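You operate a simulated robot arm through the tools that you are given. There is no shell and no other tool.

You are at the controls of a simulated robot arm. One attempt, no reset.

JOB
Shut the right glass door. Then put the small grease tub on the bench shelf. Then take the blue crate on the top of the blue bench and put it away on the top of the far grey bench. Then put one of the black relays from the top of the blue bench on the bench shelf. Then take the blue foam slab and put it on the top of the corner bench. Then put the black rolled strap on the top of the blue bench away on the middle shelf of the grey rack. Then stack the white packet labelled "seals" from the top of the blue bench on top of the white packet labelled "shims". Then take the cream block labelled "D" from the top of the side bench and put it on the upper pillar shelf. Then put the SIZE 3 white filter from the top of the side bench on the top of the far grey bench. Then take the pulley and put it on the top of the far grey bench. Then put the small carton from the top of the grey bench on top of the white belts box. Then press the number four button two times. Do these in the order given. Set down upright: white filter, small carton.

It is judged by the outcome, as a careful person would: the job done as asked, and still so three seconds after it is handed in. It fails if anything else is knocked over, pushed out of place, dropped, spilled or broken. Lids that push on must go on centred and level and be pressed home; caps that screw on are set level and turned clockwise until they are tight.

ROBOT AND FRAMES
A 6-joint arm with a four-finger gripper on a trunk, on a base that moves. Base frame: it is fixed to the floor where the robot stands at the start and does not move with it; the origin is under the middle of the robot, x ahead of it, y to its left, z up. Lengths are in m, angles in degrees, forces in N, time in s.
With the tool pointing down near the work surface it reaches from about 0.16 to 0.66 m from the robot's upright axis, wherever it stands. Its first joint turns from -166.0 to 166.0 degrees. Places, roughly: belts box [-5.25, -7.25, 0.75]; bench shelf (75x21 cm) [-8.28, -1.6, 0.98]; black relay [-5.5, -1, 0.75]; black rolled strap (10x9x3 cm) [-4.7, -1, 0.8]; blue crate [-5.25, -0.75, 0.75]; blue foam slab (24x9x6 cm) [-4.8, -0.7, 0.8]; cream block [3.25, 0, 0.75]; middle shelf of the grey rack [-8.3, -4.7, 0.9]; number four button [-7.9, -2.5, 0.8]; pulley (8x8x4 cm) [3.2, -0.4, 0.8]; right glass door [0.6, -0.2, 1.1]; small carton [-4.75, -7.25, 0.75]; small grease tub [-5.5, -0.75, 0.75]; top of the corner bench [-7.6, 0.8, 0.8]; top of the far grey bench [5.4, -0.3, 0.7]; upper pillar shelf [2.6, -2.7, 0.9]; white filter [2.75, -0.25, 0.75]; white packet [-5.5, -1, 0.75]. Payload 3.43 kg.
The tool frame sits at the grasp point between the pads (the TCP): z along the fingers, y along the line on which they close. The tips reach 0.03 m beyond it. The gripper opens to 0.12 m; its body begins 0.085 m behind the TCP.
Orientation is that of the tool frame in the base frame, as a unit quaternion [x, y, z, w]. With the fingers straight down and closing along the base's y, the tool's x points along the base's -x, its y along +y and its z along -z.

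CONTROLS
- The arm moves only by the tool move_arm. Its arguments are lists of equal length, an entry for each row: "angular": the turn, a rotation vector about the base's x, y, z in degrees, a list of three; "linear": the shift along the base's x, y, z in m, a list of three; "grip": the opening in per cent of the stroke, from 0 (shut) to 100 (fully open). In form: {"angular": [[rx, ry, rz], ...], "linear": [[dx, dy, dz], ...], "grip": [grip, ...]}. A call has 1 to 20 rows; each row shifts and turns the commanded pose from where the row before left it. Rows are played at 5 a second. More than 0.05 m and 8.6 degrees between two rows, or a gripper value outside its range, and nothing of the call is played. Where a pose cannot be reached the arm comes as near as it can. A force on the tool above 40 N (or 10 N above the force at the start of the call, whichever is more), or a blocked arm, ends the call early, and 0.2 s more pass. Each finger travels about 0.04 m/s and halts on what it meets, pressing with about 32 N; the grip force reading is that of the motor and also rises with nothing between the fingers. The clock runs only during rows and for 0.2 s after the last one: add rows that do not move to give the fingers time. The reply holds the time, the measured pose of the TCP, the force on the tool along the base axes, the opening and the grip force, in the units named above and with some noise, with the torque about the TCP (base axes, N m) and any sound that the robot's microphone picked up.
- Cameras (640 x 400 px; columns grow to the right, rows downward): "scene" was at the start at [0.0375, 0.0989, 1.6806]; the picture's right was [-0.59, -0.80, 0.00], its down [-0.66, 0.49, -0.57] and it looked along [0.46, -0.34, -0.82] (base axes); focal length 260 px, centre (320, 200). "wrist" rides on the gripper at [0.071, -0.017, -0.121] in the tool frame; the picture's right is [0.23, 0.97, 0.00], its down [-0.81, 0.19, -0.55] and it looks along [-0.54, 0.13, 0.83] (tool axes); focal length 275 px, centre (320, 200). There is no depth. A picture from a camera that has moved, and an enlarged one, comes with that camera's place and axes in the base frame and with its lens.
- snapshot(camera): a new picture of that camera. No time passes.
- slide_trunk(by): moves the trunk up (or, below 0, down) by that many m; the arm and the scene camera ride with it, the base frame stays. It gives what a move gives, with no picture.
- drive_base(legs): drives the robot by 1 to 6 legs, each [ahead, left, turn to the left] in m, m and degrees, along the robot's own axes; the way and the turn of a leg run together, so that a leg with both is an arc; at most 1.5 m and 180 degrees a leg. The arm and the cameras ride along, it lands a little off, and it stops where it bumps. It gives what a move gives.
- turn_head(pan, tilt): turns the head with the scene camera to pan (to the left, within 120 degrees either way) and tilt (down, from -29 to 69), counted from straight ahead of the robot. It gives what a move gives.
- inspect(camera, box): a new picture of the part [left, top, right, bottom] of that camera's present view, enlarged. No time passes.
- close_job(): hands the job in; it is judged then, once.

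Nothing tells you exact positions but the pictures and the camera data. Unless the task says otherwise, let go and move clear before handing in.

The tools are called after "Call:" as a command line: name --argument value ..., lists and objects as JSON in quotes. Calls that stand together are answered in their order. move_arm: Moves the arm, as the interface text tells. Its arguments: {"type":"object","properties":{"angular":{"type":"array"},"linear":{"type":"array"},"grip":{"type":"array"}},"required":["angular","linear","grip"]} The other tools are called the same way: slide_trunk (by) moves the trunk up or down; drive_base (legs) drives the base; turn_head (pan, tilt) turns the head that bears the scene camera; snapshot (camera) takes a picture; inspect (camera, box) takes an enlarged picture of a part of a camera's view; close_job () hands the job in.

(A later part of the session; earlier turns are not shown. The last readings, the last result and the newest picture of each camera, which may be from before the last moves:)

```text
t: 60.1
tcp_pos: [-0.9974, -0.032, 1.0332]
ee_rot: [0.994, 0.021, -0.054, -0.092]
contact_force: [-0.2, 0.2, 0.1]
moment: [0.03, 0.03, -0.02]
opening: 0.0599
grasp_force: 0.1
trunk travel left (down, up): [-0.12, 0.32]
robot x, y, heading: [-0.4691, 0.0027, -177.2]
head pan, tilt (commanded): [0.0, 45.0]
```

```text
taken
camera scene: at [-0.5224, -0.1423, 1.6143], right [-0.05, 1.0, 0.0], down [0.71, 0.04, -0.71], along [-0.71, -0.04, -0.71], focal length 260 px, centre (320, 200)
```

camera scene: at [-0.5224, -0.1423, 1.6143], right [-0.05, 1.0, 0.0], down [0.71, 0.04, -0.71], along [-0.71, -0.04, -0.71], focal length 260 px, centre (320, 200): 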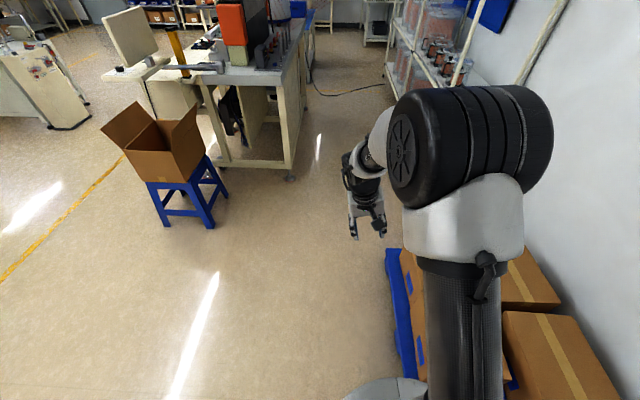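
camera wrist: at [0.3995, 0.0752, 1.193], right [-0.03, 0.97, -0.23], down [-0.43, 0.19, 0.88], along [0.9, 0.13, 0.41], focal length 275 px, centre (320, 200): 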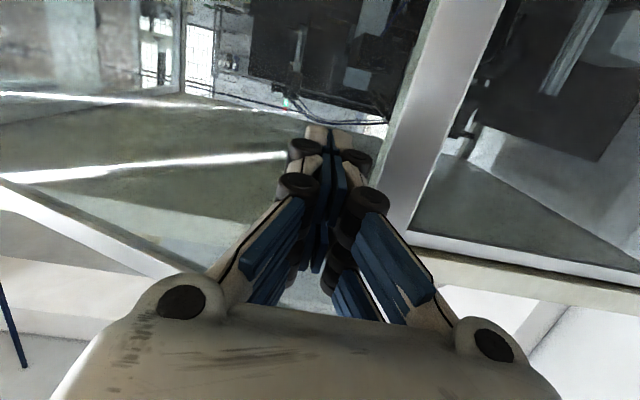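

Still a residual tilt. I'll extend the arm a bit further ahead, where the wrist has more freedom, and straighten there.

Call:
move_arm --angular '[[0, 0, 0], [0, 0, 0], [0, 0, 0], [-3.5, -2.2, 0], [-3.5, -2.2, 0], [-3.5, -2.2, 0], [0, 0, 0]]' --linear '[[-0.04, -0.02, 0], [-0.04, -0.02, 0], [-0.03, -0.02, 0], [0, 0, 0], [0, 0, 0], [0, 0, 0], [0, 0, 0]]' --grip '[50, 50, 50, 50, 50, 50, 50]'

Call:
snapshot --camera "scene"

```text
t: 61.7
tcp_pos: [-1.1012, -0.0916, 1.0269]
ee_rot: [0.992, 0.021, -0.062, -0.104]
contact_force: [0.5, -0.3, -0.5]
moment: [0.0, 0.01, 0.0]
opening: 0.0598
grasp_force: 0.1
out of reach, approached as far as the arm can: row 2, 3, 4, 5, 6
trunk travel left (down, up): [-0.12, 0.32]
robot x, y, heading: [-0.4706, -0.0025, -177.1]
head pan, tilt (commanded): [0.0, 45.0]
```

```text
taken
camera scene: at [-0.5224, -0.1422, 1.6143], right [-0.05, 1.0, 0.0], down [0.71, 0.04, -0.71], along [-0.71, -0.04, -0.71], focal length 260 px, centre (320, 200)
```

scene: 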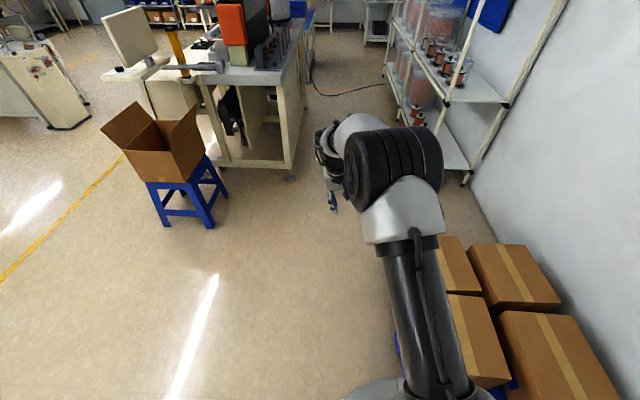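

Extending made it worse (tool-down reach is only about 0.66 m). I come back closer and test whether turning the tool about the vertical frees the wrist.

Call:
move_arm --angular '[[0, 0, 0], [0, 0, 0], [0, 0, 0], [0, 0, 0], [0, 0, 0], [0, 0, 8], [0, 0, 8], [0, 0, 8], [0, 0, 8], [0, 0, 8]]' --linear '[[0.04, 0, 0], [0.04, 0, 0], [0.04, 0, 0], [0.04, 0, 0], [0.04, 0, 0], [0, 0, 0], [0, 0, 0], [0, 0, 0], [0, 0, 0], [0, 0, 0]]' --grip '[50, 50, 50, 50, 50, 50, 50, 50, 50, 50]'

```text
t: 63.9
tcp_pos: [-0.8861, -0.0989, 1.0095]
ee_rot: [0.925, 0.357, -0.099, -0.086]
contact_force: [0.2, 0.3, 0.6]
moment: [0.01, 0.02, 0.01]
opening: 0.0601
grasp_force: 0.1
out of reach, approached as far as the arm can: row 10
trunk travel left (down, up): [-0.12, 0.32]
robot x, y, heading: [-0.4679, -0.0007, -177.3]
head pan, tilt (commanded): [0.0, 45.0]
```

Call:
move_arm --angular '[[-2.6, -7.1, 0], [-2.6, -7.1, 0], [0, 0, 0]]' --linear '[[0, 0, 0], [0, 0, 0], [0, 0, 0]]' --grip '[50, 50, 50]'

Call:
snapshot --camera "scene"

```text
t: 64.7
tcp_pos: [-0.8865, -0.0997, 1.009]
ee_rot: [0.925, 0.356, -0.1, -0.085]
contact_force: [0.5, 0.5, -0.3]
moment: [0.0, 0.03, -0.01]
opening: 0.06
grasp_force: 0.0
out of reach, approached as far as the arm can: row 1, 2
trunk travel left (down, up): [-0.12, 0.32]
robot x, y, heading: [-0.473, -0.0007, -176.9]
head pan, tilt (commanded): [0.0, 45.0]
```

```text
taken
camera scene: at [-0.5224, -0.1422, 1.6143], right [-0.05, 1.0, 0.0], down [0.71, 0.04, -0.71], along [-0.71, -0.04, -0.71], focal length 260 px, centre (320, 200)
```

scene: 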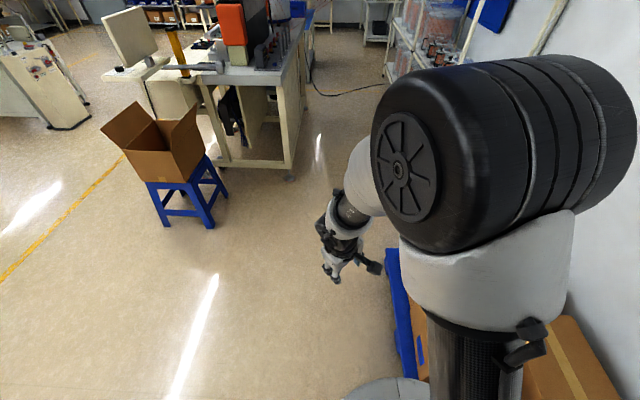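

That direction is worse. I turn the tool the other way about the vertical and try again.

Call:
move_arm --angular '[[0, 0, -8], [0, 0, -8], [0, 0, -8], [0, 0, -8], [0, 0, -8], [0, 0, -8], [0, 0, -8], [0, 0, -8], [0, 0, -8], [0, 0, -8]]' --linear '[[0, 0, 0], [0, 0, 0], [0, 0, 0], [0, 0, 0], [0, 0, 0], [0, 0, 0], [0, 0, 0], [0, 0, 0], [0, 0, 0], [0, 0, 0]]' --grip '[50, 50, 50, 50, 50, 50, 50, 50, 50, 50]'

```text
t: 66.9
tcp_pos: [-0.8865, -0.1004, 1.01]
ee_rot: [0.937, -0.323, -0.021, -0.129]
contact_force: [0.1, 0.1, -1.3]
moment: [-0.02, -0.04, 0.0]
opening: 0.0599
grasp_force: 0.1
trunk travel left (down, up): [-0.12, 0.32]
robot x, y, heading: [-0.4687, -0.0005, -177.1]
head pan, tilt (commanded): [0.0, 45.0]
```

Call:
move_arm --angular '[[-7.4, 1.3, 0], [-7.4, 1.3, 0], [0, 0, 0]]' --linear '[[0, 0, 0], [0, 0, 0], [0, 0, 0]]' --grip '[50, 50, 50]'

Call:
snapshot --camera "scene"

```text
t: 67.7
tcp_pos: [-0.8788, -0.092, 0.9963]
ee_rot: [0.943, -0.322, -0.03, -0.077]
contact_force: [-0.5, 0.0, 0.9]
moment: [0.01, -0.01, 0.01]
opening: 0.0599
grasp_force: 0.2
out of reach, approached as far as the arm can: row 1, 2
trunk travel left (down, up): [-0.12, 0.32]
robot x, y, heading: [-0.4687, -0.0019, -177.1]
head pan, tilt (commanded): [0.0, 45.0]
```

```text
taken
camera scene: at [-0.5224, -0.1422, 1.6143], right [-0.05, 1.0, 0.0], down [0.71, 0.04, -0.71], along [-0.71, -0.04, -0.71], focal length 260 px, centre (320, 200)
```

scene: 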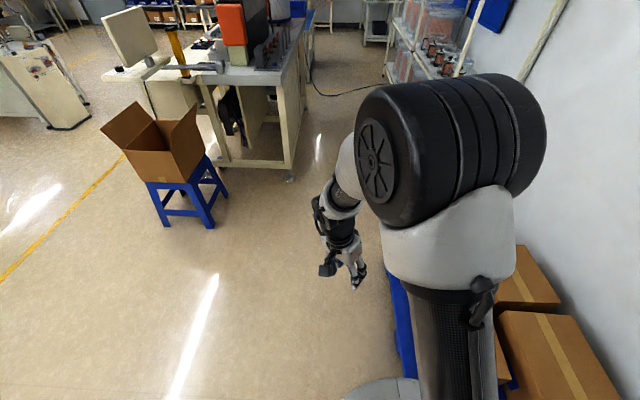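

Better but not vertical. I think the wrist flipped branch when I first tilted it up, so I'll retrace: back to horizontal at the same stance as before, then down along the original path.

Call:
move_arm --angular '[[0, 0, 8], [0, 0, 8], [0, 0, 8], [0, 0, 8], [0, 0, 8], [-0.41, 8.19, 0], [-0.41, 8.19, 0], [-0.41, 8.19, 0], [-0.41, 8.19, 0], [-0.41, 8.19, 0], [-0.41, 8.19, 0], [-0.41, 8.19, 0], [-0.41, 8.19, 0], [-0.41, 8.19, 0], [-0.41, 8.19, 0], [0, 0, 0]]' --linear '[[-0.01, 0.012, 0.04], [-0.01, 0.012, 0.04], [-0.01, 0.012, 0.04], [-0.01, 0.012, 0.04], [-0.01, 0.012, 0.04], [-0.025, 0, 0.003], [-0.025, 0, 0.003], [-0.025, 0, 0.003], [-0.025, 0, 0.003], [-0.025, 0, 0.003], [-0.02, 0, 0.003], [-0.02, 0, 0.003], [-0.02, 0, 0.003], [-0.015, 0, 0.003], [-0.015, 0, 0.003], [0, 0, 0]]' --grip '[50, 50, 50, 50, 50, 50, 50, 50, 50, 50, 50, 50, 50, 50, 50, 50]'

Call:
snapshot --camera "scene"

```text
t: 71.1
tcp_pos: [-1.1296, -0.0341, 1.1913]
ee_rot: [0.707, -0.043, -0.705, -0.043]
contact_force: [0.0, -0.2, 0.0]
moment: [0.0, 0.0, -0.01]
opening: 0.0601
grasp_force: 0.1
out of reach, approached as far as the arm can: row 2, 3, 4, 5
trunk travel left (down, up): [-0.12, 0.32]
robot x, y, heading: [-0.4699, -0.002, -177.2]
head pan, tilt (commanded): [0.0, 45.0]
```

```text
taken
camera scene: at [-0.522, -0.1422, 1.6143], right [-0.05, 1.0, 0.0], down [0.71, 0.04, -0.71], along [-0.71, -0.04, -0.71], focal length 260 px, centre (320, 200)
```

scene: 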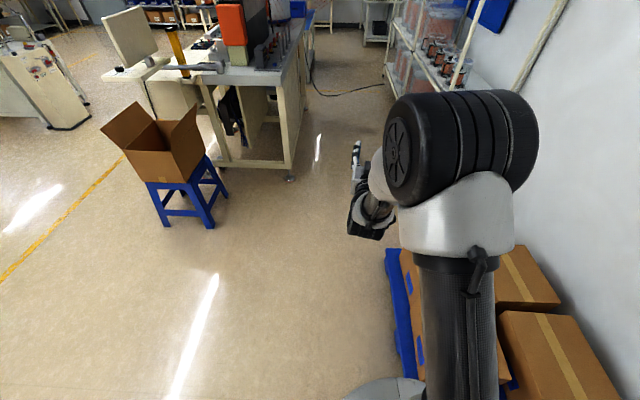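

Call:
move_arm --angular '[[0, 0, 5], [0, 0, 5], [0.41, -8.19, 0], [0.41, -8.19, 0], [0.41, -8.19, 0], [0.41, -8.19, 0], [0, 0, 0]]' --linear '[[-0.01, 0, 0.018], [-0.01, 0, 0.018], [0.012, 0, 0], [0.012, 0, 0], [0.012, 0, 0], [0.012, 0, 0], [0, 0, 0]]' --grip '[50, 50, 50, 50, 50, 50, 50]'

```text
t: 72.7
tcp_pos: [-1.1024, -0.0326, 1.2267]
ee_rot: [0.879, 0.023, -0.476, 0.012]
contact_force: [0.0, 0.0, 0.7]
moment: [0.0, -0.04, -0.02]
opening: 0.0601
grasp_force: 0.0
trunk travel left (down, up): [-0.12, 0.32]
robot x, y, heading: [-0.4657, -0.0037, -176.8]
head pan, tilt (commanded): [0.0, 45.0]
```

Call:
move_arm --angular '[[0.41, -8.19, 0], [0.41, -8.19, 0], [0.41, -8.19, 0], [0, 0, 0]]' --linear '[[0.012, 0, 0], [0.012, 0, 0], [0.012, 0, 0], [0, 0, 0]]' --grip '[50, 50, 50, 50]'

Call:
snapshot --camera "scene"

```text
t: 73.7
tcp_pos: [-1.0667, -0.0328, 1.2265]
ee_rot: [0.96, 0.025, -0.278, 0.007]
contact_force: [0.5, 0.1, 0.4]
moment: [0.01, 0.0, 0.0]
opening: 0.0599
grasp_force: 0.1
trunk travel left (down, up): [-0.12, 0.32]
robot x, y, heading: [-0.4685, -0.0012, -177.3]
head pan, tilt (commanded): [0.0, 45.0]
```

```text
taken
camera scene: at [-0.5222, -0.1422, 1.6143], right [-0.05, 1.0, 0.0], down [0.71, 0.04, -0.71], along [-0.71, -0.04, -0.71], focal length 260 px, centre (320, 200)
```

scene: 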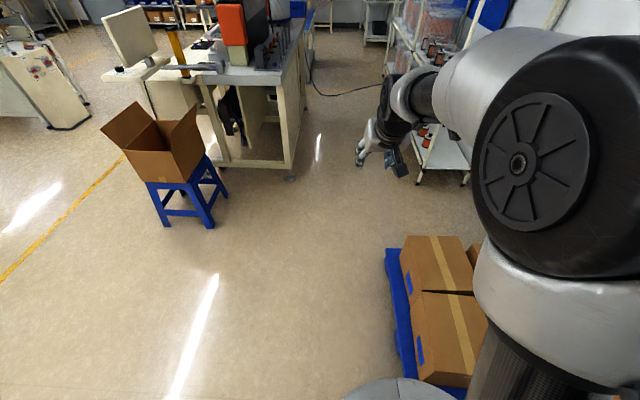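

The wrist is back in its original configuration and follows freely. I finish turning it straight down.

Call:
move_arm --angular '[[0.41, -8.19, 0], [0.41, -8.19, 0], [0.41, -8.19, 0], [0.4, -7.7, 0], [0, 0, 0]]' --linear '[[0.012, 0, 0], [0.012, 0, 0], [0.012, 0, 0], [0.012, 0, 0], [0, 0, 0]]' --grip '[50, 50, 50, 50, 50]'

Call:
snapshot --camera "scene"

```text
t: 74.9
tcp_pos: [-1.0192, -0.0329, 1.2253]
ee_rot: [1.0, 0.026, 0.0, 0.0]
contact_force: [-0.1, 0.9, 0.1]
moment: [-0.02, -0.02, 0.0]
opening: 0.0599
grasp_force: 0.0
trunk travel left (down, up): [-0.12, 0.32]
robot x, y, heading: [-0.4685, -0.0037, -177.1]
head pan, tilt (commanded): [0.0, 45.0]
```

```text
taken
camera scene: at [-0.5221, -0.1422, 1.6143], right [-0.05, 1.0, 0.0], down [0.71, 0.04, -0.71], along [-0.71, -0.04, -0.71], focal length 260 px, centre (320, 200)
```

scene: 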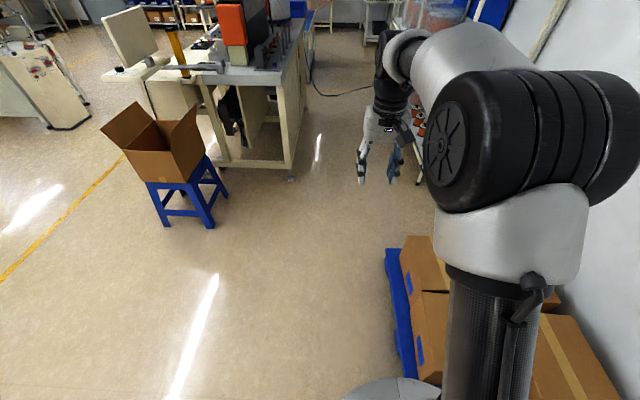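

The arm is in its travelling pose again. I drive south along the open floor to the corridor by the yellow line and turn to face west.

Call:
drive_base --legs '[[0, 0, 87], [1.3, 0, 0], [1.3, 0, 0], [0, 0, -90]]'

Call:
turn_head --pan 0 --tilt 15

Call:
snapshot --camera "scene"

```text
t: 95.1
tcp_pos: [-1.0068, -2.6134, 1.225]
ee_rot: [1.0, 0.007, -0.001, -0.001]
contact_force: [0.1, -0.3, 0.3]
moment: [-0.01, 0.03, -0.02]
opening: 0.0599
grasp_force: 0.1
trunk travel left (down, up): [-0.12, 0.32]
robot x, y, heading: [-0.4582, -2.6001, -179.0]
head pan, tilt (commanded): [0.0, 45.0]
```

```text
t: 96.1
tcp_pos: [-1.0078, -2.6128, 1.2265]
ee_rot: [1.0, 0.006, -0.001, 0.0]
contact_force: [0.3, 0.3, -0.1]
moment: [0.01, 0.0, 0.0]
opening: 0.06
grasp_force: 0.1
trunk travel left (down, up): [-0.12, 0.32]
robot x, y, heading: [-0.4562, -2.6004, -179.1]
head pan, tilt (commanded): [0.0, 15.0]
```

```text
taken
camera scene: at [-0.5278, -2.7413, 1.661], right [-0.01, 1.0, 0.0], down [0.26, 0.0, -0.97], along [-0.97, -0.01, -0.26], focal length 260 px, centre (320, 200)
```

scene: 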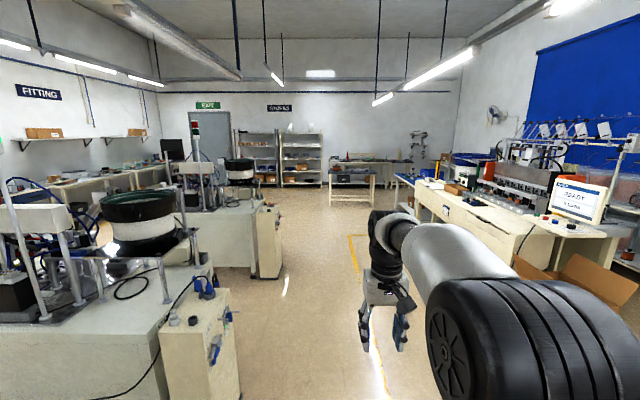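

The corridor ahead is clear, with machines on the left beyond y=-3.2 and benches on the right. I drive on to about x=-4.2.

Call:
drive_base --legs '[[1.5, 0, -1], [1.5, 0, 0], [0.8, 0, 0]]'

Call:
turn_head --pan -45 --tilt 20

Call:
snapshot --camera "scene"

Call:
turn_head --pan 0 --tilt 15

Call:
snapshot --camera "scene"

```text
t: 114.5
tcp_pos: [-4.8147, -2.6384, 1.2263]
ee_rot: [1.0, 0.002, 0.0, 0.0]
contact_force: [-0.2, 0.4, 0.5]
moment: [0.02, -0.07, 0.0]
opening: 0.06
grasp_force: 0.1
trunk travel left (down, up): [-0.12, 0.32]
robot x, y, heading: [-4.2652, -2.6359, -179.8]
head pan, tilt (commanded): [0.0, 15.0]
```

```text
t: 115.6
tcp_pos: [-4.8135, -2.6381, 1.2263]
ee_rot: [1.0, 0.002, -0.001, 0.0]
contact_force: [0.8, 0.5, 0.3]
moment: [0.0, -0.01, 0.02]
opening: 0.0602
grasp_force: 0.1
trunk travel left (down, up): [-0.12, 0.32]
robot x, y, heading: [-4.2616, -2.6325, -180.0]
head pan, tilt (commanded): [-45.0, 20.0]
```

```text
taken
camera scene: at [-4.3079, -2.7066, 1.653], right [0.71, 0.71, 0.0], down [0.24, -0.24, -0.94], along [-0.67, 0.66, -0.34], focal length 260 px, centre (320, 200)
```

scene: 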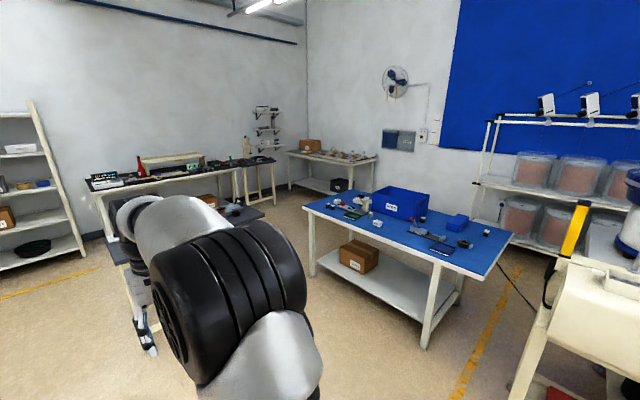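

```text
t: 116.7
tcp_pos: [-4.8137, -2.6379, 1.227]
ee_rot: [1.0, 0.001, 0.0, 0.0]
contact_force: [0.3, 0.2, -0.4]
moment: [-0.01, 0.01, -0.03]
opening: 0.0601
grasp_force: 0.0
trunk travel left (down, up): [-0.12, 0.32]
robot x, y, heading: [-4.2606, -2.6282, -180.0]
head pan, tilt (commanded): [0.0, 15.0]
```

```text
taken
camera scene: at [-4.3353, -2.7723, 1.6611], right [0.0, 1.0, 0.0], down [0.26, 0.0, -0.97], along [-0.97, 0.0, -0.26], focal length 260 px, centre (320, 200)
```

scene: 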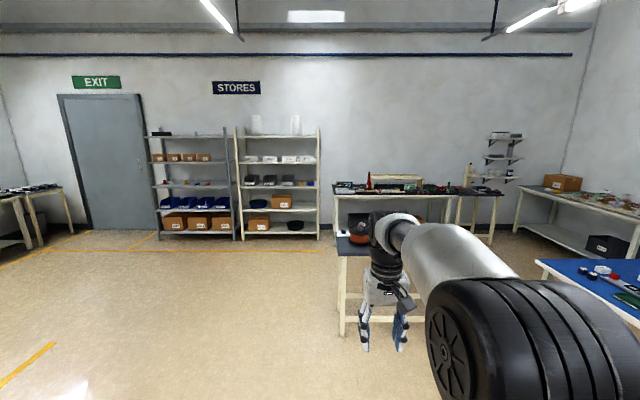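

I now see the blue bench (about x -6.05…-4.55, y -1.2…-0.4), the corner bench behind it, the west-wall bench with its shelf, and the racks. I check my own footprint by looking down.

Call:
turn_head --pan 0 --tilt 69

Call:
snapshot --camera "scene"

Call:
turn_head --pan 60 --tilt 69

Call:
snapshot --camera "scene"

```text
t: 117.9
tcp_pos: [-4.8134, -2.638, 1.2251]
ee_rot: [1.0, 0.001, 0.0, 0.0]
contact_force: [-0.1, 0.2, -0.5]
moment: [-0.03, 0.0, -0.02]
opening: 0.06
grasp_force: 0.0
trunk travel left (down, up): [-0.12, 0.32]
robot x, y, heading: [-4.265, -2.6342, -180.0]
head pan, tilt (commanded): [0.0, 68.8]
```

```text
taken
camera scene: at [-4.2978, -2.7723, 1.5855], right [0.0, 1.0, 0.0], down [0.93, 0.0, -0.36], along [-0.36, 0.0, -0.93], focal length 260 px, centre (320, 200)
```

scene: 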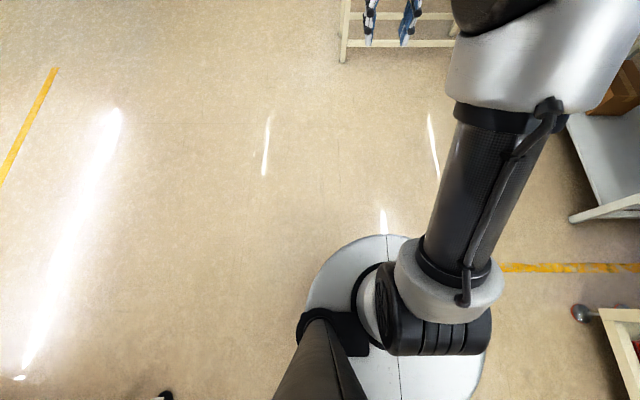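

```text
t: 119.2
tcp_pos: [-4.8129, -2.6385, 1.2256]
ee_rot: [1.0, 0.001, -0.001, -0.001]
contact_force: [0.4, -0.7, 0.2]
moment: [-0.04, 0.01, 0.0]
opening: 0.0601
grasp_force: 0.1
trunk travel left (down, up): [-0.12, 0.32]
robot x, y, heading: [-4.2601, -2.6355, -180.0]
head pan, tilt (commanded): [60.0, 68.8]
```

```text
taken
camera scene: at [-4.2698, -2.8207, 1.5854], right [-0.87, 0.5, 0.0], down [0.47, 0.81, -0.36], along [-0.18, -0.31, -0.93], focal length 260 px, centre (320, 200)
```

scene: 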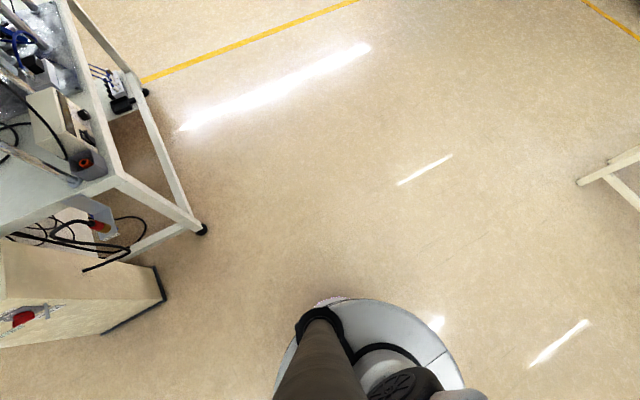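

My base is small (about 0.25 m radius). I drive up to the south side of the blue bench and face it.

Call:
drive_base --legs '[[0.9, 0, 0], [0, 0, -90], [0.55, 0, 0]]'

Call:
slide_trunk --by 0.2

Call:
turn_head --pan 10 --tilt 40

Call:
snapshot --camera "scene"

Call:
snapshot --camera "wrist"

```text
t: 130.5
tcp_pos: [-5.1648, -1.5323, 1.2264]
ee_rot: [0.71, -0.704, 0.001, 0.0]
contact_force: [0.0, 1.1, -1.3]
moment: [0.0, 0.01, 0.01]
opening: 0.0601
grasp_force: 0.1
trunk travel left (down, up): [-0.12, 0.32]
robot x, y, heading: [-5.1563, -2.0827, 90.4]
head pan, tilt (commanded): [60.0, 68.8]
```

```text
t: 132.7
tcp_pos: [-5.1643, -1.5323, 1.4256]
ee_rot: [0.71, -0.705, 0.0, 0.0]
contact_force: [-0.3, 0.5, -0.3]
moment: [-0.03, 0.0, 0.0]
opening: 0.0601
grasp_force: 0.0
trunk travel left (down, up): [-0.32, 0.12]
robot x, y, heading: [-5.1597, -2.0859, 90.4]
head pan, tilt (commanded): [60.0, 68.8]
```

```text
t: 133.8
tcp_pos: [-5.1655, -1.5321, 1.427]
ee_rot: [0.709, -0.705, 0.0, -0.001]
contact_force: [0.5, -0.2, 0.6]
moment: [-0.02, 0.04, 0.05]
opening: 0.0599
grasp_force: 0.0
trunk travel left (down, up): [-0.32, 0.12]
robot x, y, heading: [-5.158, -2.0855, 90.4]
head pan, tilt (commanded): [10.0, 40.0]
```

```text
taken
camera scene: at [-5.3138, -2.0196, 1.8215], right [0.98, 0.18, 0.0], down [0.12, -0.63, -0.77], along [-0.14, 0.75, -0.64], focal length 260 px, centre (320, 200)
```

scene: 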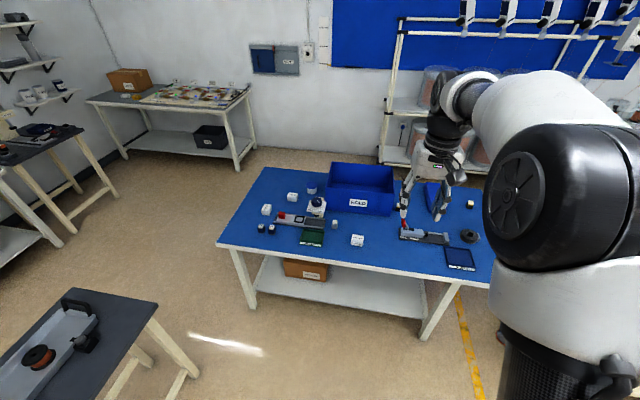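

```text
taken
camera wrist: at [-5.1477, -1.6047, 1.5472], right [-0.97, -0.24, 0.0], down [-0.2, 0.81, 0.55], along [-0.13, 0.54, -0.83], focal length 275 px, centre (320, 200)
```

wrist: 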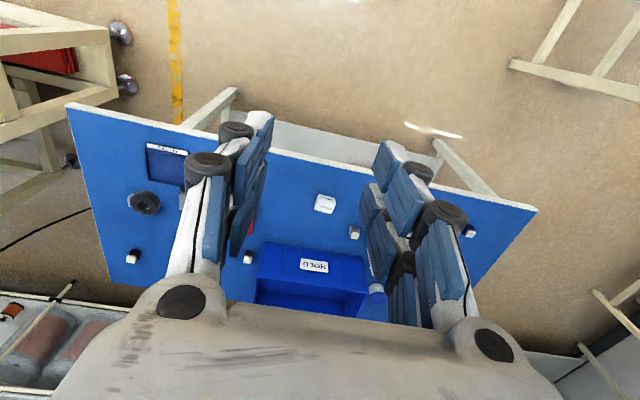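

I have a clear view of the bench top (z≈0.75; x -6.03…-4.6, y -1.23…-0.47). I zoom in to identify each item.

Call:
inspect --camera "scene" --box '[220, 150, 400, 262]'

Call:
inspect --camera "scene" --box '[360, 160, 510, 285]'

Call:
inspect --camera "wrist" --box '[60, 90, 400, 310]'

```text
3.56 times, centred on (310, 206) of scene
camera zoom: at [-5.3138, -2.0196, 1.8215], right [0.98, 0.18, 0.0], down [0.12, -0.63, -0.77], along [-0.14, 0.75, -0.64], focal length 923 px, centre (356, 179)
```

zoom: 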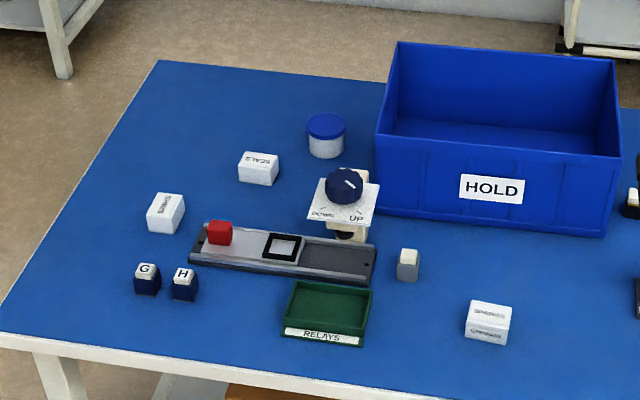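

```text
3.20 times, centred on (435, 222) of scene
camera zoom: at [-5.3138, -2.0196, 1.8215], right [0.98, 0.18, 0.0], down [0.12, -0.63, -0.77], along [-0.14, 0.75, -0.64], focal length 831 px, centre (-48, 128)
```

zoom: 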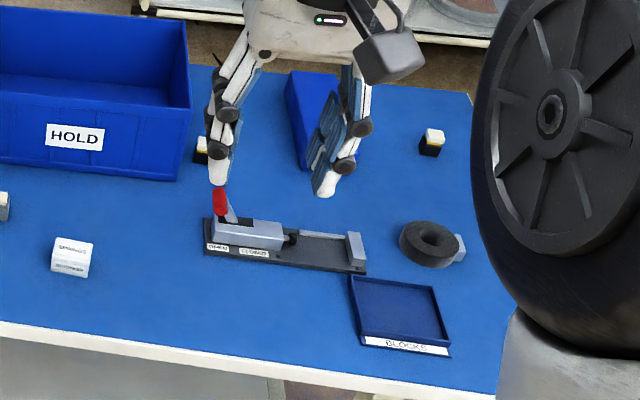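

```text
1.82 times, centred on (230, 200) of wrist
camera zoom: at [-5.1477, -1.6047, 1.5472], right [-0.97, -0.24, 0.0], down [-0.2, 0.81, 0.55], along [-0.13, 0.54, -0.83], focal length 500 px, centre (484, 200)
```

zoom: 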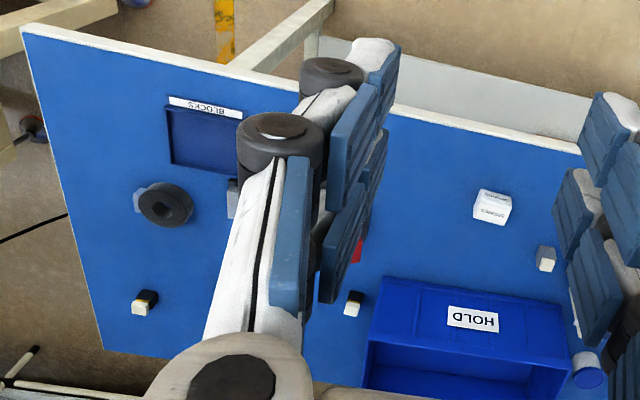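

Blue bench items: grease tub near [-5.61, -0.69], HOLD crate near [-5.25, -0.75], G/H blocks, white packets, relays with white tops, slab, strap. The rear row is best reached from the north side, so I'll drive round by the west; first to the corridor's mouth to look.

Call:
drive_base --legs '[[-1.0, 0, 0], [0, 0, 90], [1.0, 0, 0]]'

Call:
turn_head --pan -25 --tilt 25

Call:
snapshot --camera "scene"

Call:
turn_head --pan 20 --tilt 20

Call:
snapshot --camera "scene"

```text
t: 147.6
tcp_pos: [-6.7089, -3.0915, 1.4268]
ee_rot: [1.0, 0.003, 0.0, 0.0]
contact_force: [-0.3, 0.0, 0.0]
moment: [0.0, -0.02, -0.01]
opening: 0.0602
grasp_force: 0.0
trunk travel left (down, up): [-0.32, 0.12]
robot x, y, heading: [-6.1573, -3.0833, -179.4]
head pan, tilt (commanded): [10.0, 40.0]
```

```text
t: 148.6
tcp_pos: [-6.7107, -3.0906, 1.426]
ee_rot: [1.0, 0.003, -0.001, -0.001]
contact_force: [0.7, 0.3, 0.7]
moment: [-0.02, 0.02, 0.03]
opening: 0.0602
grasp_force: 0.1
trunk travel left (down, up): [-0.32, 0.12]
robot x, y, heading: [-6.1589, -3.0878, -179.7]
head pan, tilt (commanded): [-25.0, 25.0]
```

```text
taken
camera scene: at [-6.2212, -3.1841, 1.8448], right [0.42, 0.91, 0.0], down [0.38, -0.18, -0.91], along [-0.82, 0.38, -0.42], focal length 260 px, centre (320, 200)
```

scene: 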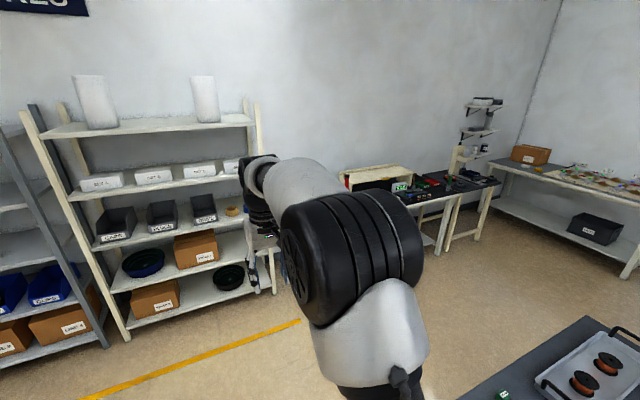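

```text
t: 149.8
tcp_pos: [-6.7102, -3.0914, 1.4266]
ee_rot: [1.0, 0.004, -0.001, 0.0]
contact_force: [0.8, 0.5, -1.2]
moment: [0.0, 0.0, -0.02]
opening: 0.0599
grasp_force: 0.0
trunk travel left (down, up): [-0.32, 0.12]
robot x, y, heading: [-6.1568, -3.0884, -179.7]
head pan, tilt (commanded): [20.0, 20.0]
```

```text
taken
camera scene: at [-6.2246, -3.2547, 1.853], right [-0.35, 0.94, 0.0], down [0.32, 0.12, -0.94], along [-0.88, -0.33, -0.34], focal length 260 px, centre (320, 200)
```

scene: 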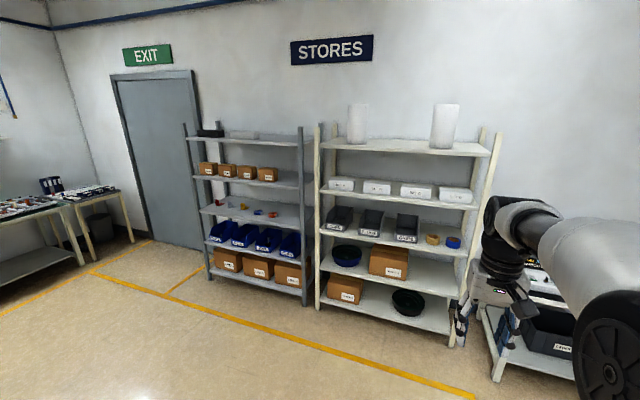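

Grey rack and beige rack stand along the west wall at x≈-8.1. I move on to x≈-7.05, turn north and look along the gap between the dark table and the west bench.

Call:
drive_base --legs '[[0.85, 0, 0], [0, 0, -90]]'

Call:
turn_head --pan 30 --tilt 35

Call:
snapshot --camera "scene"

Call:
turn_head --pan -20 --tilt 45

Call:
snapshot --camera "scene"

```text
t: 158.1
tcp_pos: [-7.0165, -2.5368, 1.4269]
ee_rot: [0.711, -0.703, -0.001, 0.0]
contact_force: [0.7, 0.5, 0.1]
moment: [0.0, 0.0, 0.0]
opening: 0.0599
grasp_force: 0.0
trunk travel left (down, up): [-0.32, 0.12]
robot x, y, heading: [-7.0062, -3.0885, 90.6]
head pan, tilt (commanded): [20.0, 20.0]
```

```text
t: 158.8
tcp_pos: [-7.0162, -2.5376, 1.4257]
ee_rot: [0.711, -0.703, 0.0, 0.0]
contact_force: [0.0, -0.3, 0.2]
moment: [0.0, 0.0, -0.01]
opening: 0.0598
grasp_force: 0.1
trunk travel left (down, up): [-0.32, 0.12]
robot x, y, heading: [-7.0062, -3.0885, 90.8]
head pan, tilt (commanded): [30.0, 35.0]
```

```text
taken
camera scene: at [-7.1903, -3.0334, 1.8292], right [0.86, 0.51, 0.0], down [0.29, -0.49, -0.82], along [-0.42, 0.7, -0.57], focal length 260 px, centre (320, 200)
```

scene: 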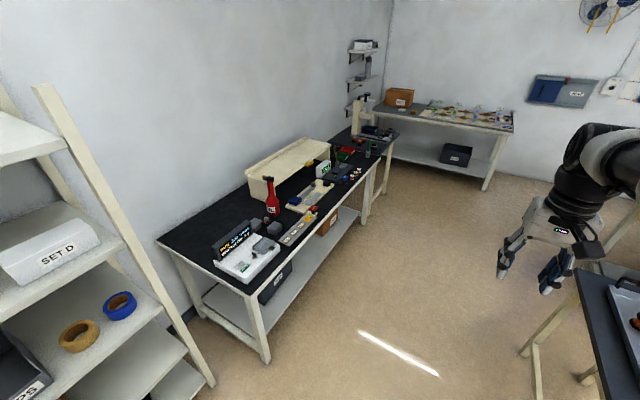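

```text
t: 160.0
tcp_pos: [-7.0158, -2.5371, 1.4253]
ee_rot: [0.711, -0.703, 0.0, -0.001]
contact_force: [0.0, 0.0, 0.4]
moment: [-0.01, -0.01, 0.0]
opening: 0.0601
grasp_force: 0.1
trunk travel left (down, up): [-0.32, 0.12]
robot x, y, heading: [-7.007, -3.0879, 90.9]
head pan, tilt (commanded): [-20.0, 45.0]
```

```text
taken
camera scene: at [-7.1188, -3.0323, 1.8143], right [0.94, -0.33, 0.0], down [-0.23, -0.67, -0.71], along [0.23, 0.67, -0.71], focal length 260 px, centre (320, 200)
```

scene: 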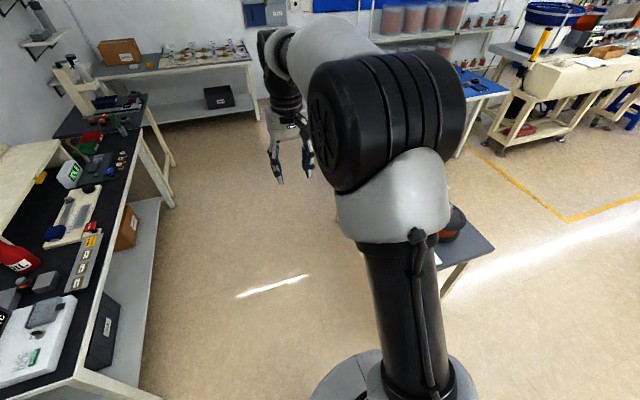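

The west bench (black top, front edge x≈-7.89) carries the beige raised shelf at the back; the way north is free. I drive up the gap, along the north side of the blue bench, and turn to face it.

Call:
drive_base --legs '[[1.5, 0.15, 0], [1.5, 0, 0], [0, 0, -90]]'

Call:
turn_head --pan 0 --tilt 25

Call:
snapshot --camera "scene"

```text
refused: leg 1 is longer than a leg can be; nothing moved
```

```text
t: 160.8
tcp_pos: [-7.0149, -2.5376, 1.4255]
ee_rot: [0.712, -0.702, -0.001, -0.001]
contact_force: [0.5, 0.2, -0.2]
moment: [0.0, 0.01, -0.03]
opening: 0.06
grasp_force: 0.0
trunk travel left (down, up): [-0.32, 0.12]
robot x, y, heading: [-7.0041, -3.0895, 90.7]
head pan, tilt (commanded): [0.0, 25.0]
```

```text
taken
camera scene: at [-7.1464, -3.0169, 1.8448], right [1.0, 0.01, 0.0], down [0.0, -0.42, -0.91], along [-0.01, 0.91, -0.42], focal length 260 px, centre (320, 200)
```

scene: 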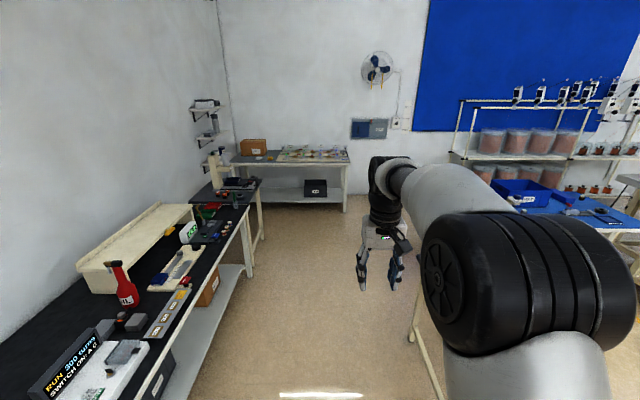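

Call:
drive_base --legs '[[1.4, 0.15, 0], [1.45, 0, 0], [0, 0, -91]]'

Call:
turn_head --pan 0 --tilt 25

Call:
snapshot --camera "scene"

```text
t: 178.6
tcp_pos: [-6.6389, -0.2277, 1.4264]
ee_rot: [0.003, 1.0, 0.0, 0.0]
contact_force: [1.0, -0.4, -0.2]
moment: [0.02, -0.01, 0.04]
opening: 0.0599
grasp_force: 0.1
trunk travel left (down, up): [-0.32, 0.12]
robot x, y, heading: [-7.1889, -0.2272, -0.2]
head pan, tilt (commanded): [0.0, 25.0]
```

```text
t: 179.2
tcp_pos: [-6.6398, -0.2278, 1.4261]
ee_rot: [0.003, 1.0, 0.0, 0.0]
contact_force: [0.2, -0.4, -0.5]
moment: [0.04, -0.01, 0.01]
opening: 0.06
grasp_force: 0.2
trunk travel left (down, up): [-0.32, 0.12]
robot x, y, heading: [-7.1907, -0.2265, -0.2]
head pan, tilt (commanded): [0.0, 25.0]
```

```text
taken
camera scene: at [-7.118, -0.0866, 1.8449], right [-0.01, -1.0, 0.0], down [-0.42, 0.0, -0.91], along [0.91, 0.0, -0.42], focal length 260 px, centre (320, 200)
```

scene: 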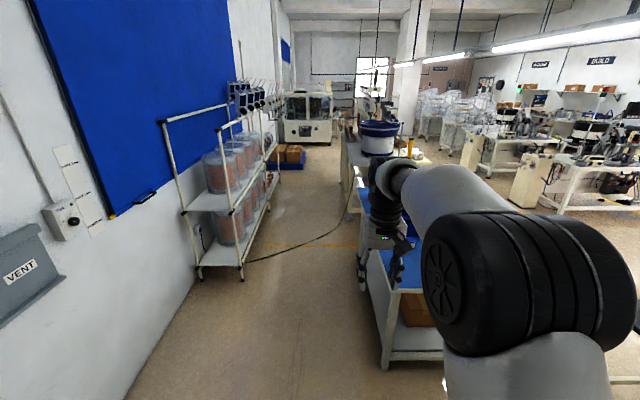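

The aisle north of the bench is clear. I drive alongside and turn to face the bench near the tub.

Call:
drive_base --legs '[[1.0, 0.15, 0], [0.62, 0, 0], [0, 0, -90]]'

Call:
turn_head --pan 5 --tilt 55

Call:
snapshot --camera "scene"

Call:
snapshot --camera "wrist"

```text
t: 191.3
tcp_pos: [-5.5791, -0.6342, 1.426]
ee_rot: [0.709, 0.705, 0.0, 0.001]
contact_force: [0.2, 0.3, -0.6]
moment: [-0.02, 0.02, 0.0]
opening: 0.0598
grasp_force: 0.0
trunk travel left (down, up): [-0.32, 0.12]
robot x, y, heading: [-5.5818, -0.0799, -90.2]
head pan, tilt (commanded): [0.0, 25.0]
```

```text
t: 192.3
tcp_pos: [-5.5783, -0.634, 1.4242]
ee_rot: [0.709, 0.705, -0.002, 0.001]
contact_force: [0.1, -0.3, 0.4]
moment: [0.01, 0.04, -0.03]
opening: 0.0598
grasp_force: 0.1
trunk travel left (down, up): [-0.32, 0.12]
robot x, y, heading: [-5.5805, -0.0838, -90.3]
head pan, tilt (commanded): [5.0, 55.0]
```

```text
taken
camera scene: at [-5.4344, -0.1333, 1.8009], right [-1.0, -0.08, 0.0], down [-0.07, 0.82, -0.57], along [0.05, -0.57, -0.82], focal length 260 px, centre (320, 200)
```

scene: 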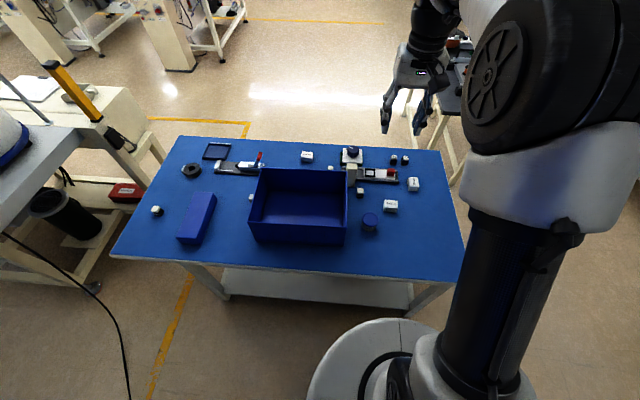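

```text
taken
camera wrist: at [-5.5957, -0.5635, 1.5472], right [0.97, 0.23, 0.0], down [0.19, -0.81, 0.55], along [0.13, -0.54, -0.83], focal length 275 px, centre (320, 200)
```

wrist: 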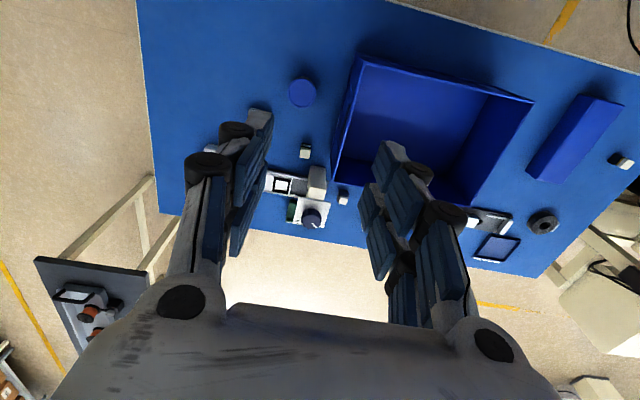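

The tub's lid is near [-5.60, -0.72], top about z 0.83, with the crate's west wall about 8 cm to its east. I zoom in to refine.

Call:
inspect --camera "scene" --box '[230, 140, 430, 260]'

Call:
inspect --camera "wrist" --box '[240, 50, 560, 250]'

```text
3.20 times, centred on (330, 200) of scene
camera zoom: at [-5.4344, -0.1333, 1.8009], right [-1.0, -0.08, 0.0], down [-0.07, 0.82, -0.57], along [0.05, -0.57, -0.82], focal length 831 px, centre (288, 200)
```

zoom: 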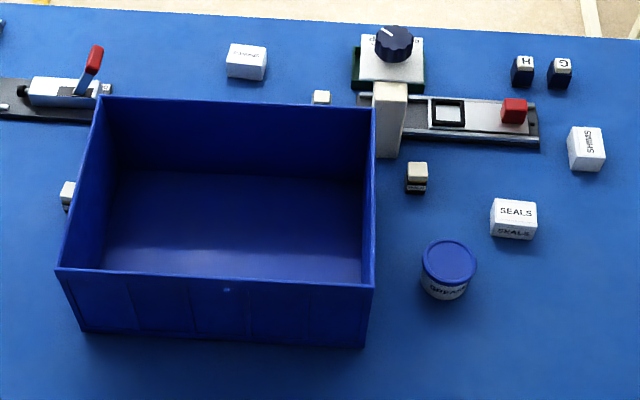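

```text
2.00 times, centred on (400, 150) of wrist
camera zoom: at [-5.5957, -0.5635, 1.5472], right [0.97, 0.23, 0.0], down [0.19, -0.81, 0.55], along [0.13, -0.54, -0.83], focal length 551 px, centre (160, 300)
```

zoom: 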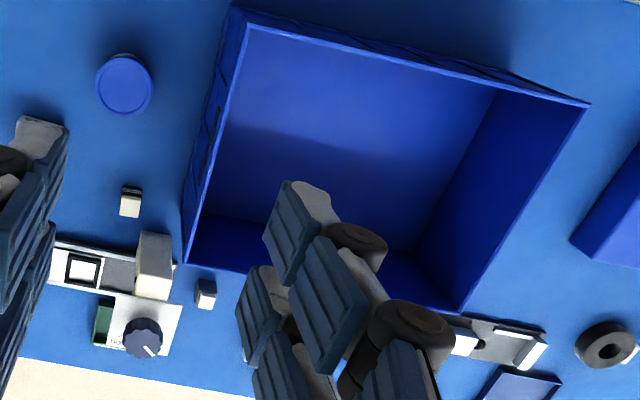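

The labels read clearly: GREASE tub lid centre at [-5.601, -0.726, 0.826], SEALS and SHIMS packets west of it. I edge forward, lower the trunk and line up above the tub.

Call:
drive_base --legs '[[0.08, 0, 0]]'

Call:
slide_trunk --by -0.25

```text
t: 193.3
tcp_pos: [-5.5795, -0.7143, 1.4258]
ee_rot: [0.708, 0.706, 0.0, 0.0]
contact_force: [0.1, -0.8, -0.1]
moment: [0.04, -0.02, 0.02]
opening: 0.06
grasp_force: 0.1
trunk travel left (down, up): [-0.32, 0.12]
robot x, y, heading: [-5.5801, -0.1585, -90.2]
head pan, tilt (commanded): [5.0, 55.0]
```

```text
t: 195.9
tcp_pos: [-5.5798, -0.7133, 1.1772]
ee_rot: [0.709, 0.705, 0.0, -0.001]
contact_force: [0.3, -0.8, 0.4]
moment: [0.02, 0.0, -0.02]
opening: 0.0602
grasp_force: 0.1
trunk travel left (down, up): [-0.07, 0.37]
robot x, y, heading: [-5.5823, -0.1623, -90.5]
head pan, tilt (commanded): [5.0, 55.0]
```

Call:
move_arm --angular '[[0, 0, 0], [0, 0, 0], [0, 0, 0], [0, 0, 0], [0, 0, 0], [0, 0, 0]]' --linear '[[-0.011, -0.006, -0.03], [-0.01, -0.006, -0.04], [0, 0, -0.04], [0, 0, -0.04], [0, 0, -0.04], [0, 0, -0.03]]' --grip '[90, 90, 90, 90, 90, 90]'

Call:
snapshot --camera "wrist"

Call:
snapshot --camera "scene"

```text
t: 197.3
tcp_pos: [-5.6025, -0.7271, 0.9564]
ee_rot: [0.709, 0.705, -0.001, 0.001]
contact_force: [-0.7, -0.5, -0.3]
moment: [0.01, -0.02, -0.03]
opening: 0.1076
grasp_force: 0.1
trunk travel left (down, up): [-0.07, 0.37]
robot x, y, heading: [-5.579, -0.1595, -90.6]
head pan, tilt (commanded): [5.0, 55.0]
```

```text
taken
camera wrist: at [-5.6183, -0.6567, 1.0772], right [0.97, 0.23, 0.0], down [0.19, -0.81, 0.55], along [0.12, -0.54, -0.83], focal length 275 px, centre (320, 200)
```

wrist: 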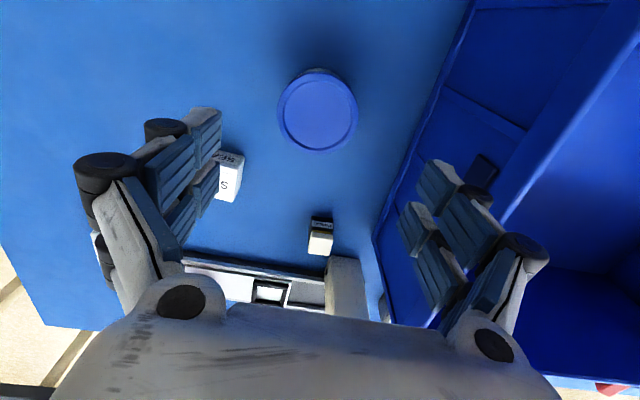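

```text
taken
camera scene: at [-5.4347, -0.2135, 1.5508], right [-1.0, -0.08, 0.0], down [-0.07, 0.82, -0.57], along [0.05, -0.57, -0.82], focal length 260 px, centre (320, 200)
```

scene: 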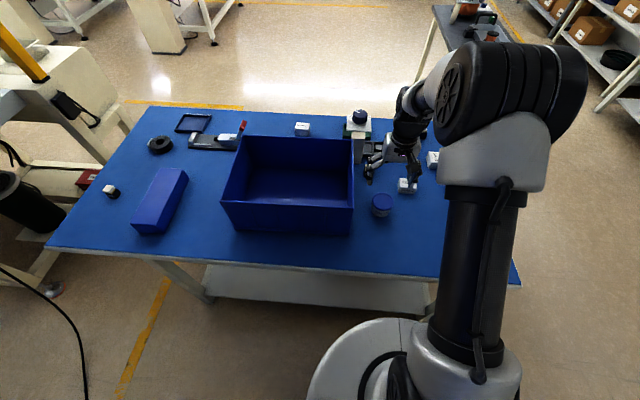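

The tub lies right under the grasp point and the fingers clear the SEALS packet and crate. I descend to z≈0.785.

Call:
move_arm --angular '[[0, 0, 0], [0, 0, 0], [0, 0, 0], [0, 0, 0], [0, 0, 0], [0, 0, 0]]' --linear '[[0.001, 0.001, -0.035], [0, 0, -0.035], [0, 0, -0.035], [0, 0, -0.035], [0, 0, -0.028], [0, 0, 0]]' --grip '[90, 90, 90, 90, 90, 90]'

Call:
snapshot --camera "wrist"

```text
t: 198.9
tcp_pos: [-5.5987, -0.7267, 0.7965]
ee_rot: [0.709, 0.706, -0.003, 0.005]
contact_force: [1.5, 12.3, 45.4]
moment: [1.25, -0.12, 0.06]
opening: 0.1055
grasp_force: 37.5
trunk travel left (down, up): [-0.07, 0.37]
robot x, y, heading: [-5.5816, -0.1609, -90.4]
head pan, tilt (commanded): [5.0, 55.0]
stopped in row 6: the force on the tool passed its limit at 43 N (the readings are from after the stop); the commanded pose is now the measured one
```

```text
taken
camera wrist: at [-5.6158, -0.6544, 0.9171], right [0.97, 0.23, 0.0], down [0.19, -0.81, 0.56], along [0.12, -0.55, -0.83], focal length 275 px, centre (320, 200)
```

wrist: 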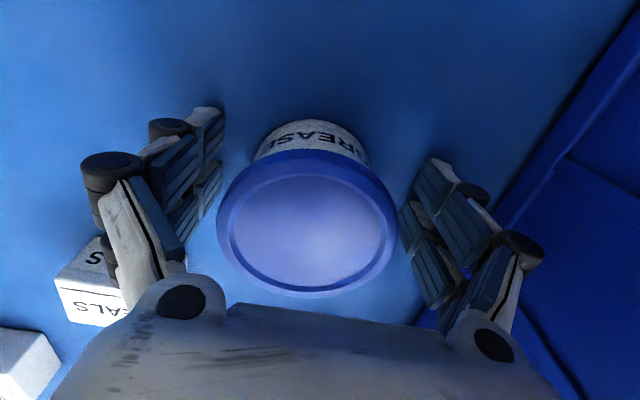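

The fingertips touched the bench at TCP z 0.797 (bench top ≈0.766). I lift slightly and close on the tub.

Call:
move_arm --angular '[[0, 0, 0], [0, 0, 0], [0, 0, 0], [0, 0, 0], [0, 0, 0], [0, 0, 0], [0, 0, 0], [0, 0, 0]]' --linear '[[0, 0, 0.005], [0, 0, 0.006], [0, 0, 0], [0, 0, 0], [0, 0, 0], [0, 0, 0], [0, 0, 0], [0, 0, 0]]' --grip '[88, 85, 75, 60, 40, 40, 40, 40]'

Call:
snapshot --camera "wrist"

```text
t: 200.7
tcp_pos: [-5.5994, -0.7289, 0.8079]
ee_rot: [0.709, 0.705, -0.006, 0.006]
contact_force: [-2.0, 0.2, 50.9]
moment: [1.04, 0.16, 0.03]
opening: 0.0702
grasp_force: 32.1
trunk travel left (down, up): [-0.07, 0.37]
robot x, y, heading: [-5.5788, -0.1629, -90.3]
head pan, tilt (commanded): [5.0, 55.0]
```

```text
taken
camera wrist: at [-5.6164, -0.6561, 0.9271], right [0.97, 0.23, 0.0], down [0.19, -0.8, 0.57], along [0.12, -0.55, -0.82], focal length 275 px, centre (320, 200)
```

wrist: 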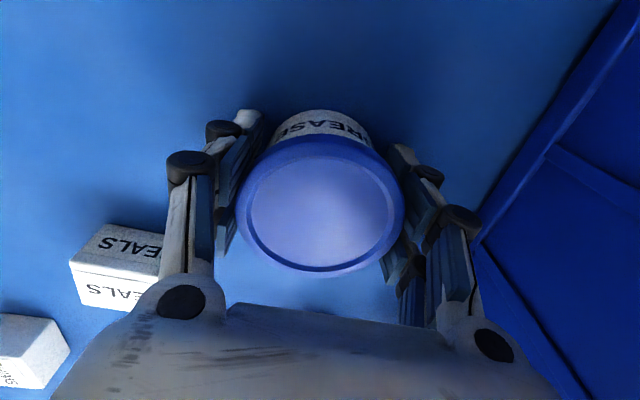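

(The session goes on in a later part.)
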